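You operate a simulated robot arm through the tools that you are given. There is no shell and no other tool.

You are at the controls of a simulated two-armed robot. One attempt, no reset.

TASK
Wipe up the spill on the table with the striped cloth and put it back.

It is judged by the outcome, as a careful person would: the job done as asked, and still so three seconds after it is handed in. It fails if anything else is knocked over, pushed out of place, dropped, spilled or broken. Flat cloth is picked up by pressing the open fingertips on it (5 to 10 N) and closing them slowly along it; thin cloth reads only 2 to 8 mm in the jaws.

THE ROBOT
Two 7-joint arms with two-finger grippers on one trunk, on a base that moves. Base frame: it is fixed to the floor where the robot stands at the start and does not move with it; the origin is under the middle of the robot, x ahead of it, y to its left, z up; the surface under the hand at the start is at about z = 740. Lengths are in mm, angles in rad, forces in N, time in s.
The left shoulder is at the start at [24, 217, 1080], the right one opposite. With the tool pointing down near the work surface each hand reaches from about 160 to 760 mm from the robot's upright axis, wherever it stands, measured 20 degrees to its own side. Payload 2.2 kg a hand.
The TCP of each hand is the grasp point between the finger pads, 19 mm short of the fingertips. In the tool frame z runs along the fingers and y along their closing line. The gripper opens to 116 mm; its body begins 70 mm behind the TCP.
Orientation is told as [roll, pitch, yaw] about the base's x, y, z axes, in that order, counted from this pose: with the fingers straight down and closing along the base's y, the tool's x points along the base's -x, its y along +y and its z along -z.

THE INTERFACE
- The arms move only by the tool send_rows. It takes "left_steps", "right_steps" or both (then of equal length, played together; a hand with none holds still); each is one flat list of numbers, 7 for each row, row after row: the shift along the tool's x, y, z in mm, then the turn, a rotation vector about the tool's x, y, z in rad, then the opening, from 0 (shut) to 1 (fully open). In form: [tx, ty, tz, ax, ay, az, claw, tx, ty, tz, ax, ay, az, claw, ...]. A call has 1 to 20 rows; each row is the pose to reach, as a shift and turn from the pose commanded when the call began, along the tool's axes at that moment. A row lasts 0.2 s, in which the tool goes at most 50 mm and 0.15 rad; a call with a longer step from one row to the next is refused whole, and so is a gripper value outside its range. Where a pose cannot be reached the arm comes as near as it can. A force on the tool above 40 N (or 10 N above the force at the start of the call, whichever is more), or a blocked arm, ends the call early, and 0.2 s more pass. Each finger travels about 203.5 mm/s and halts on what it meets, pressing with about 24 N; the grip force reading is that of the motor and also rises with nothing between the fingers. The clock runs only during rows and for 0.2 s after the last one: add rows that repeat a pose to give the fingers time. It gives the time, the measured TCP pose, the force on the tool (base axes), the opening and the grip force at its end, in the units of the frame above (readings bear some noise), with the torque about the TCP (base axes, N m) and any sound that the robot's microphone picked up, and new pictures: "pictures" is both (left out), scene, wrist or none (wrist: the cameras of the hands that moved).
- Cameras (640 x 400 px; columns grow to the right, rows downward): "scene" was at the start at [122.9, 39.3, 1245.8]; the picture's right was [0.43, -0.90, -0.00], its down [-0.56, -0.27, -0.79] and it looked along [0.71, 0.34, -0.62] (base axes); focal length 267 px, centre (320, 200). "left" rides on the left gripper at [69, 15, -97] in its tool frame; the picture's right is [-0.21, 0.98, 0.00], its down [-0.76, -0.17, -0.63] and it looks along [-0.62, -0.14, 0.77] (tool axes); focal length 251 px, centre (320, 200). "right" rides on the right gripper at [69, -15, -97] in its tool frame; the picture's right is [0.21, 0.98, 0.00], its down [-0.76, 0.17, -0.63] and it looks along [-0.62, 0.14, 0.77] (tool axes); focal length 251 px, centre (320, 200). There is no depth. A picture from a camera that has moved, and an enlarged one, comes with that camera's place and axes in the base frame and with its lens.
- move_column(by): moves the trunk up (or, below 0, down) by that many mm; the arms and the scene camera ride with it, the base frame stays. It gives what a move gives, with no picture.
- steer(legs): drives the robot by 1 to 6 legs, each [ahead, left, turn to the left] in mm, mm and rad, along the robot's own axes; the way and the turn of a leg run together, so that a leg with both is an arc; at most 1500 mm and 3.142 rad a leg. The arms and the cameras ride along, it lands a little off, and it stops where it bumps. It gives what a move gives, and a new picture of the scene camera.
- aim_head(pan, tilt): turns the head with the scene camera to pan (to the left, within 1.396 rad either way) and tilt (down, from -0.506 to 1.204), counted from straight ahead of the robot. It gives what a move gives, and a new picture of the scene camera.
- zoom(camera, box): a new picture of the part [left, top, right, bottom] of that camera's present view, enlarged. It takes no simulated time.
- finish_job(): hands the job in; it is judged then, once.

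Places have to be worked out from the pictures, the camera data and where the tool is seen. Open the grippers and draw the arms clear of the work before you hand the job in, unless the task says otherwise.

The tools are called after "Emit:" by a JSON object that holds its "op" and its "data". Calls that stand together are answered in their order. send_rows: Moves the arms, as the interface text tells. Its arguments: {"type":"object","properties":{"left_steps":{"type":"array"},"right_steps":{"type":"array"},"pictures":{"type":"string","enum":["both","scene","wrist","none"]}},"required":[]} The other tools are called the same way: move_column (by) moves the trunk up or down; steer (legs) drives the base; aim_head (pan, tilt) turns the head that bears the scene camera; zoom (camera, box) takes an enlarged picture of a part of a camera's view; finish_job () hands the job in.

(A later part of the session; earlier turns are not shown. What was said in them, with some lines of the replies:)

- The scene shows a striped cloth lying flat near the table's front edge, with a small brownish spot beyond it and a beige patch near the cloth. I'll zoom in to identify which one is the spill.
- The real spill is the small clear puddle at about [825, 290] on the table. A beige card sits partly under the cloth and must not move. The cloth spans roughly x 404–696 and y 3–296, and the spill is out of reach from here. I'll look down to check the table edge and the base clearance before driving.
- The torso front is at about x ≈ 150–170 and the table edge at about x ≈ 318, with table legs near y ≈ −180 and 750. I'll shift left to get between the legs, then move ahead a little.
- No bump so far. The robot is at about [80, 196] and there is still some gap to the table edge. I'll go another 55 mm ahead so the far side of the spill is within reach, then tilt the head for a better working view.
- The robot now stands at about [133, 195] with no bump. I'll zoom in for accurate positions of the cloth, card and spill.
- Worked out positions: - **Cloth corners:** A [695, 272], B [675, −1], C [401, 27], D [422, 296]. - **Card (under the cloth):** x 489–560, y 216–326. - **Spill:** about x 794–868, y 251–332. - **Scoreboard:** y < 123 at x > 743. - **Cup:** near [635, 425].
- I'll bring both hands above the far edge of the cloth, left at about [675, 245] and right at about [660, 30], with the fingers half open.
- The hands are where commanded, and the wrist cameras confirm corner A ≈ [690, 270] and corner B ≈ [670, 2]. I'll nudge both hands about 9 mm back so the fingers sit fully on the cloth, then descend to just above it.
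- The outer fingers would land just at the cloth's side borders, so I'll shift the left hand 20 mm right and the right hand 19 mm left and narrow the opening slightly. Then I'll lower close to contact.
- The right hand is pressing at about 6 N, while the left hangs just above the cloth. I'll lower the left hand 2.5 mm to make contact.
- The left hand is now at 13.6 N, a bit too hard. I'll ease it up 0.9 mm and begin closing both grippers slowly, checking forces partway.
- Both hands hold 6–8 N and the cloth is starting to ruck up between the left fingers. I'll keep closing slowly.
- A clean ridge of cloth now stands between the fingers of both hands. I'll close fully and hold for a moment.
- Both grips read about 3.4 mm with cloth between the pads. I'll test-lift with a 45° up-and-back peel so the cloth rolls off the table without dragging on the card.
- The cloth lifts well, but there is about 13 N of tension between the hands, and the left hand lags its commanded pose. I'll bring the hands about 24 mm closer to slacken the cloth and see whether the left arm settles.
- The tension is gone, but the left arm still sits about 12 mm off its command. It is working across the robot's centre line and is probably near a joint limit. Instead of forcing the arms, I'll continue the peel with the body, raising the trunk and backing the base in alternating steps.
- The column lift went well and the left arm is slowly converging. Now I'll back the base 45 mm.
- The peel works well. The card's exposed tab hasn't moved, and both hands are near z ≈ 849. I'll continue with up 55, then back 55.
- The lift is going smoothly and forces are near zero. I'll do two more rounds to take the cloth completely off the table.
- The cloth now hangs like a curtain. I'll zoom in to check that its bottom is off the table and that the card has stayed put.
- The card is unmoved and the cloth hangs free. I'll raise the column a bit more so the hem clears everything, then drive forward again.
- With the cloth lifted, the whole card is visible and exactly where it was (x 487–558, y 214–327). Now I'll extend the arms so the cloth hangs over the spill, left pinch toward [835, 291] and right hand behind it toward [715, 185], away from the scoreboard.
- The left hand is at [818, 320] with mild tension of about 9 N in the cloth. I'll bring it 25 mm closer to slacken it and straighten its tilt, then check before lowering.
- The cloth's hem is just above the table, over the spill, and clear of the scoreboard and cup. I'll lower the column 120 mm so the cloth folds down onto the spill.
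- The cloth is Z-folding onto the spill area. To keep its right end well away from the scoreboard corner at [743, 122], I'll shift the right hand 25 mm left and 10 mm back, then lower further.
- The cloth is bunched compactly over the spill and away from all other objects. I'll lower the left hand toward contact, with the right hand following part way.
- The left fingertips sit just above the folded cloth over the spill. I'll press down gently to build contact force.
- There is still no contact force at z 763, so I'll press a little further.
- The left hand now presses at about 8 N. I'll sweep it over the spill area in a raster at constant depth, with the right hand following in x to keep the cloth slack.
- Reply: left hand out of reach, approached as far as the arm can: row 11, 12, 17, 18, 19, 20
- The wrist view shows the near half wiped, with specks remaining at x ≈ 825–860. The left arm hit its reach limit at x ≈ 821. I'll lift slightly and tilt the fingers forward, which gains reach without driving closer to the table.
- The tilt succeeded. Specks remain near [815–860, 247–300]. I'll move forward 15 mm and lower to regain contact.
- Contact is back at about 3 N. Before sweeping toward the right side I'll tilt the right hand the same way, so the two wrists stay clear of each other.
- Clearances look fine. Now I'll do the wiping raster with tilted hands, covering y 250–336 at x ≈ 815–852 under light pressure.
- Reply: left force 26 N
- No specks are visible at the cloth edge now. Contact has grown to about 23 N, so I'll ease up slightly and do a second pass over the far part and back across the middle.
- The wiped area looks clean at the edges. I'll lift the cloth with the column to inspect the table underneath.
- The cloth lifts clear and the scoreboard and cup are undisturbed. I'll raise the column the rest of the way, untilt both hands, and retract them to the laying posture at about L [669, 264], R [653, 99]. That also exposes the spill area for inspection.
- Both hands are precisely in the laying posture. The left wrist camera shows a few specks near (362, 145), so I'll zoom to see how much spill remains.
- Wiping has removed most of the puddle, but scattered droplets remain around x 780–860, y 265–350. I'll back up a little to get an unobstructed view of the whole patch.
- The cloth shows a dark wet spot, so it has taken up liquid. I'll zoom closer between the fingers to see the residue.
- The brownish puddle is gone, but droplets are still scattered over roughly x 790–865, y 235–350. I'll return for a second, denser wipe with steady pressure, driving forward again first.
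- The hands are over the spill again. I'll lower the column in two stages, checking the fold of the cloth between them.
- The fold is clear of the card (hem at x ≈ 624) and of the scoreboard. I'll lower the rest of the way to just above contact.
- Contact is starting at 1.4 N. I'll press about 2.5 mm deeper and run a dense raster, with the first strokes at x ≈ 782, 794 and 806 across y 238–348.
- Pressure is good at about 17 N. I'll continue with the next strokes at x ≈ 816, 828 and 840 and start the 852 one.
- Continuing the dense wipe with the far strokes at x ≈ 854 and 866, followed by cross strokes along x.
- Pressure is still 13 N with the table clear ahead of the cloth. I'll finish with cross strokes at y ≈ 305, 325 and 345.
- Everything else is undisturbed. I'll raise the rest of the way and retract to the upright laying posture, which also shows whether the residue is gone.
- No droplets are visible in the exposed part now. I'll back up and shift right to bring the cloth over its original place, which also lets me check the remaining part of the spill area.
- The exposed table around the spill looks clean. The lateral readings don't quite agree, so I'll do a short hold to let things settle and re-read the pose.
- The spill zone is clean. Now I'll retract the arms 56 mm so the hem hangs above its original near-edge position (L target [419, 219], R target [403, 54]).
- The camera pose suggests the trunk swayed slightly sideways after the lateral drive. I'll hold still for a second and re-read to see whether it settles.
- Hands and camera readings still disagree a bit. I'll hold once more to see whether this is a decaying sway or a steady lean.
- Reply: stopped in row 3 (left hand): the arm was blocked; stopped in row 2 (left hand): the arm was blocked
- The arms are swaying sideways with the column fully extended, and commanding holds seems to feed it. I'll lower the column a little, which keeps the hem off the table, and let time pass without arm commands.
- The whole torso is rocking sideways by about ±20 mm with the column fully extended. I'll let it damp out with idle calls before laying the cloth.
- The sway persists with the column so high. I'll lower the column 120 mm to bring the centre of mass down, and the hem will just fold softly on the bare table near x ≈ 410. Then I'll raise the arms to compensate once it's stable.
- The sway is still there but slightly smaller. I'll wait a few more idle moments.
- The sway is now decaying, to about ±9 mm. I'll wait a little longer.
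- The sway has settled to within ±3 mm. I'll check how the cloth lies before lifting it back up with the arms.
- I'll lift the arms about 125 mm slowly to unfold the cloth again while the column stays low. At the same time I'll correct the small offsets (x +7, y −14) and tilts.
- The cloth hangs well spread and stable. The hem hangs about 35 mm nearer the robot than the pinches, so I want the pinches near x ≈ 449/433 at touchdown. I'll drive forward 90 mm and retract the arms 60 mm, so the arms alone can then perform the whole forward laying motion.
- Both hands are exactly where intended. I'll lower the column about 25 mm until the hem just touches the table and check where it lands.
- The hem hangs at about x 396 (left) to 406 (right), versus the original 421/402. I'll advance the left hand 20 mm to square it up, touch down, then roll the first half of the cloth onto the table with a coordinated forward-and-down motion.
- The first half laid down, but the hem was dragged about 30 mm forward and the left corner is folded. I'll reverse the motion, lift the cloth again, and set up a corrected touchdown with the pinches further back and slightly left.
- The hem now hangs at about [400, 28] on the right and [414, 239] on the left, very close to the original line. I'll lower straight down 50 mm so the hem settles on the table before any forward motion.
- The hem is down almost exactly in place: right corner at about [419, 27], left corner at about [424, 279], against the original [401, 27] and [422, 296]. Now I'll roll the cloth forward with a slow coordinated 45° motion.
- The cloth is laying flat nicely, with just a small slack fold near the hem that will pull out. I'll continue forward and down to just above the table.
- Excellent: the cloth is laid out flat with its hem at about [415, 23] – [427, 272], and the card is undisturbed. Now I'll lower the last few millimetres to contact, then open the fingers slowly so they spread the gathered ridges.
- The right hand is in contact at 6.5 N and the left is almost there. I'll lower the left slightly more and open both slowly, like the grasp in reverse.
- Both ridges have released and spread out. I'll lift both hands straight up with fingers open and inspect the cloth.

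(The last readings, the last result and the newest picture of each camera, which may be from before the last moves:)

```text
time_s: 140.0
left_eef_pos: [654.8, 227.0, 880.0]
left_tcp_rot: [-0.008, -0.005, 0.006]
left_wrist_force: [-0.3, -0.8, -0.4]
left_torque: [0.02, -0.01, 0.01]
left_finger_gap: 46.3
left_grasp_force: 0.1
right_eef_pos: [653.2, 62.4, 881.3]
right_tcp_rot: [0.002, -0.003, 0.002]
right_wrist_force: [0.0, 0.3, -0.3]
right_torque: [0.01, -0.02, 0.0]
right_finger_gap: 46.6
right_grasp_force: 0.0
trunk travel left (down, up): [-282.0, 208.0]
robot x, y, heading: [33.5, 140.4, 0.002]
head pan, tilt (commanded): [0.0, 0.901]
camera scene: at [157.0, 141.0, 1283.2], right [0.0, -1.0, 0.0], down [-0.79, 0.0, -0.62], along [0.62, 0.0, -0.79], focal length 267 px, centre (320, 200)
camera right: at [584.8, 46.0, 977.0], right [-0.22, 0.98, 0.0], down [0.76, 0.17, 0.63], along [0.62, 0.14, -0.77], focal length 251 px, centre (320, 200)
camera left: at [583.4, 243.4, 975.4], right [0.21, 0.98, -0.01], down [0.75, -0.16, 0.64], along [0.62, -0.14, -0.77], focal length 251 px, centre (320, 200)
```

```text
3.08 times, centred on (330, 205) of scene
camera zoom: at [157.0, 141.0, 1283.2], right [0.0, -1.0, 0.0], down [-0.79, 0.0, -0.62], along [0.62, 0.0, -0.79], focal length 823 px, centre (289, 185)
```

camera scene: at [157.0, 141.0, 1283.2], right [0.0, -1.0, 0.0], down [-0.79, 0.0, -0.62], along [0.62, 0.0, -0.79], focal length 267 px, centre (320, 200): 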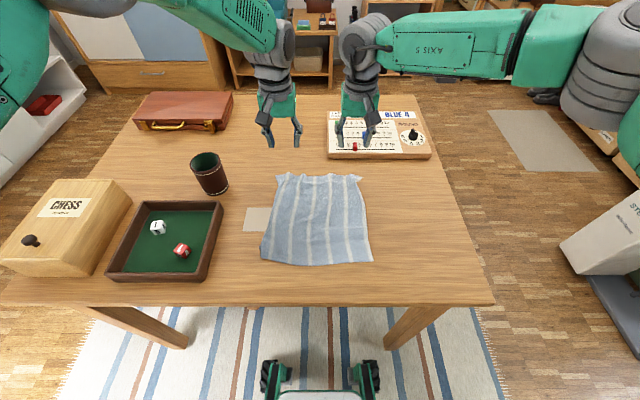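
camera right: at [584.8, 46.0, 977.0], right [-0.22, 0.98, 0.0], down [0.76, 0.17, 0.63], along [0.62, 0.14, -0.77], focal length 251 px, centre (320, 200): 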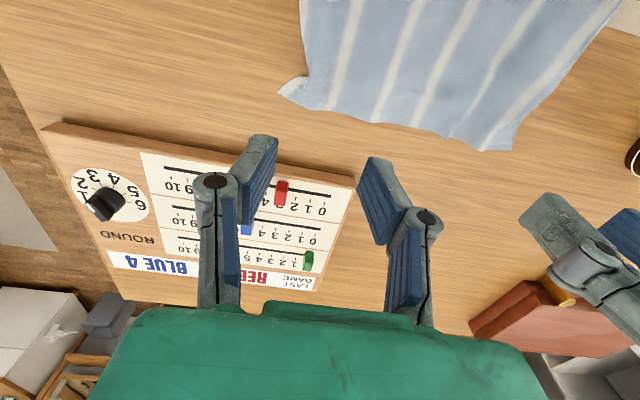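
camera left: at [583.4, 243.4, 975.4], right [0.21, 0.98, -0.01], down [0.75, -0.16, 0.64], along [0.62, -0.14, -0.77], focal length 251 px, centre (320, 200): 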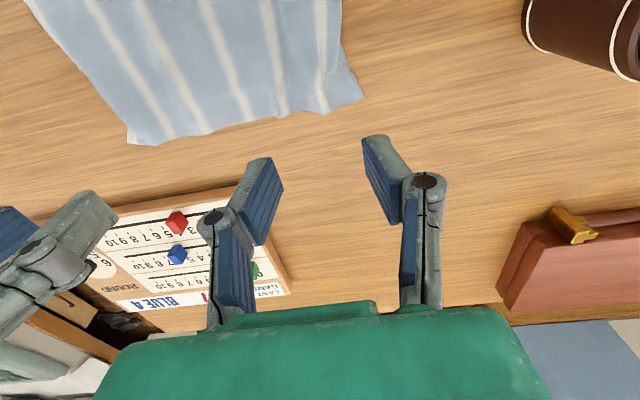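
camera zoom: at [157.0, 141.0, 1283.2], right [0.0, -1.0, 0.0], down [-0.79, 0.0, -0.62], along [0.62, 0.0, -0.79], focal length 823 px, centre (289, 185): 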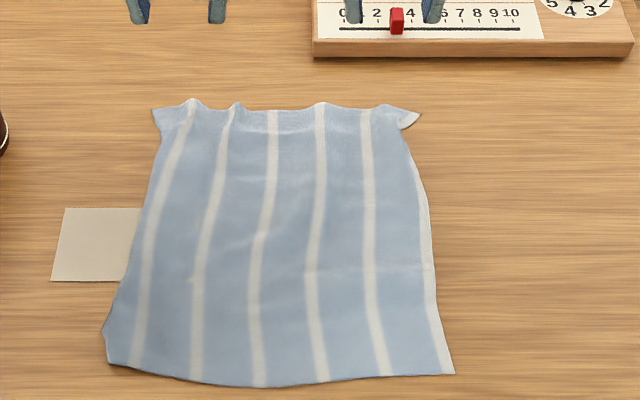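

The cloth is back in place: corners now average [547, 146] against the original [548, 148], and the card sits exactly as before. Now I'll raise the hands and withdraw them to the sides so I can verify the spill area fully.

Emit:
{"op": "send_rows", "data": {"left_steps": [0, 0, -30, 0, 0, 0, 0.5, 0, 0, -60, 0, 0, 0, 0.6, 0, 0, -90, 0, 0, 0, 0.7, 0, 0, -120, 0, 0, 0, 0.8, 20, 15, -125, 0, 0, 0, 0.9, 42, 32, -128, 0, 0, 0, 1.0, 66, 50, -130, 0, 0, 0, 1.0, 90, 68, -130, 0, 0, 0, 1.0, 114, 86, -130, 0, 0, 0, 1.0, 138, 104, -130, 0, 0, 0, 1.0, 162, 122, -130, 0, 0, 0, 1.0, 186, 140, -130, 0, 0, 0, 1.0, 210, 155, -130, 0, 0, 0, 1.0, 230, 165, -130, 0, 0, 0, 1.0, 240, 170, -130, 0, 0, 0, 1.0, 240, 170, -130, 0, 0, 0, 1.0], "right_steps": [0, 0, -25, 0, 0, 0, 0.5, 0, 0, -50, 0, 0, 0, 0.6, 0, 0, -75, 0, 0, 0, 0.7, 0, 0, -100, 0, 0, 0, 0.8, 10, -10, -102, 0, 0, 0, 0.9, 22, -22, -104, 0, 0, 0, 1.0, 35, -34, -105, 0, 0, 0, 1.0, 48, -46, -105, 0, 0, 0, 1.0, 61, -58, -105, 0, 0, 0, 1.0, 74, -70, -105, 0, 0, 0, 1.0, 87, -82, -105, 0, 0, 0, 1.0, 100, -94, -105, 0, 0, 0, 1.0, 112, -105, -105, 0, 0, 0, 1.0, 118, -112, -105, 0, 0, 0, 1.0, 120, -115, -105, 0, 0, 0, 1.0, 120, -115, -105, 0, 0, 0, 1.0], "pictures": "both"}}

Emit:
{"op": "zoom", "data": {"camera": "scene", "box": [220, 100, 340, 180]}}

Emit:
{"op": "zoom", "data": {"camera": "scene", "box": [120, 90, 460, 300]}}

```text
time_s: 143.4
left_eef_pos: [411.8, 400.0, 1007.5]
left_tcp_rot: [-0.007, -0.008, 0.006]
left_wrist_force: [-0.8, 0.3, -0.4]
left_torque: [0.01, 0.02, 0.02]
left_finger_gap: 116.1
left_grasp_force: 0.0
right_eef_pos: [533.4, -53.8, 984.2]
right_tcp_rot: [0.0, 0.0, 0.002]
right_wrist_force: [0.1, 0.5, 0.0]
right_torque: [-0.03, -0.01, -0.02]
right_finger_gap: 115.8
right_grasp_force: 0.1
trunk travel left (down, up): [-282.0, 208.0]
robot x, y, heading: [31.4, 141.6, -0.002]
head pan, tilt (commanded): [0.0, 0.901]
camera scene: at [154.5, 141.1, 1283.5], right [0.0, -1.0, 0.0], down [-0.79, 0.0, -0.62], along [0.62, 0.0, -0.79], focal length 267 px, centre (320, 200)
camera right: at [465.1, -70.1, 1081.2], right [-0.22, 0.98, 0.0], down [0.75, 0.17, 0.63], along [0.62, 0.14, -0.77], focal length 251 px, centre (320, 200)
camera left: at [341.8, 415.1, 1103.5], right [0.21, 0.98, -0.01], down [0.75, -0.16, 0.64], along [0.62, -0.14, -0.77], focal length 251 px, centre (320, 200)
```

scene: 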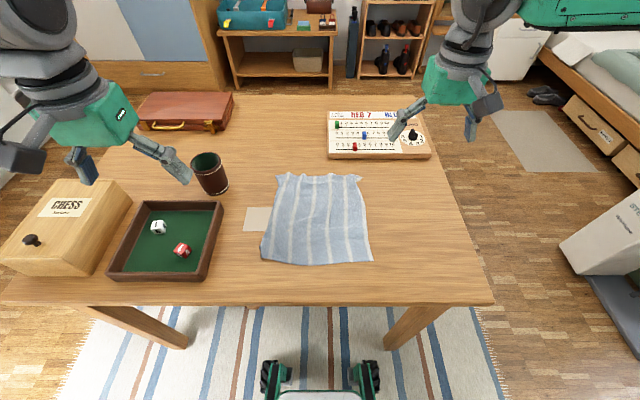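
right: 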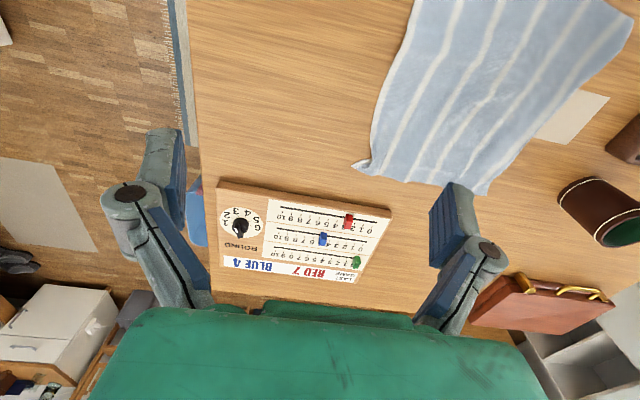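
left: 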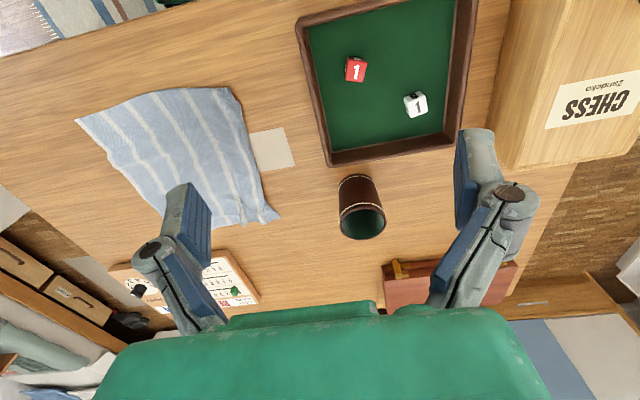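

```text
5.00 times, centred on (280, 140) of scene
camera zoom: at [154.5, 141.1, 1283.5], right [0.0, -1.0, 0.0], down [-0.79, 0.0, -0.62], along [0.62, 0.0, -0.79], focal length 1337 px, centre (520, 500)
```

zoom: 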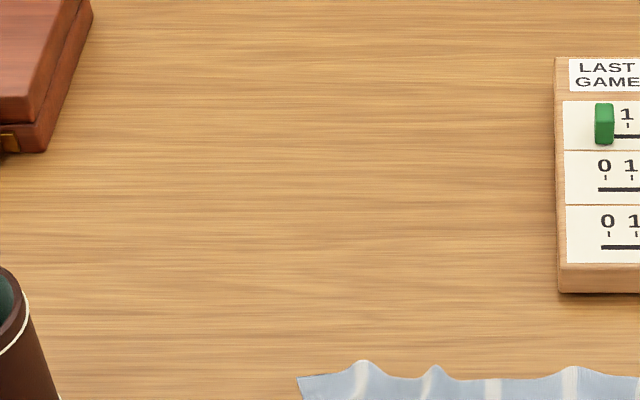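

```text
1.88 times, centred on (290, 195) of scene
camera zoom: at [154.5, 141.1, 1283.5], right [0.0, -1.0, 0.0], down [-0.79, 0.0, -0.62], along [0.62, 0.0, -0.79], focal length 503 px, centre (376, 209)
```

zoom: 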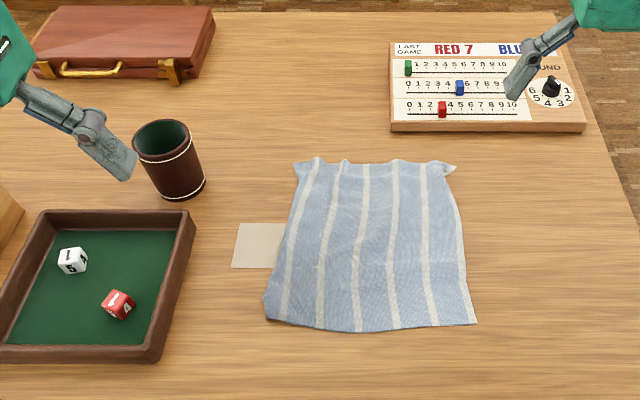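

The spill is completely gone, and the cloth lies flat back in its original place partly over the card. The card, dice tray, cup, briefcase and scoreboard are all undisturbed. Both grippers are open and clear above the table, so I'm handing the job in.

Emit:
{"op": "finish_job", "data": {}}

```text
The job is handed in.
```

The spill is wiped up and the striped cloth is back where it was, and I've handed the job in.

- **Spill:** the first pass left scattered droplets, so I wiped a second time with firmer, closer strokes. The final close-up shows bare, clean wood.
- **Cloth:** it is laid out flat, centred within a few millimetres of its original position. Its corners are off by up to about 25 mm, with slight puckering along the far edge where the fingers held it.
- **Everything else:** the beige card partly under the cloth reads within a few millimetres of where it started. The dice tray, cup, briefcase, chess box and scoreboard look untouched in the final pictures.

While I was carrying the cloth back, the robot swayed sideways with its trunk fully raised. I lowered the trunk and waited for it to settle before laying the cloth. The first attempt at laying it dragged the near edge forward, so I lifted it and laid it again.

Both grippers are open and the hands are raised clear of the table.
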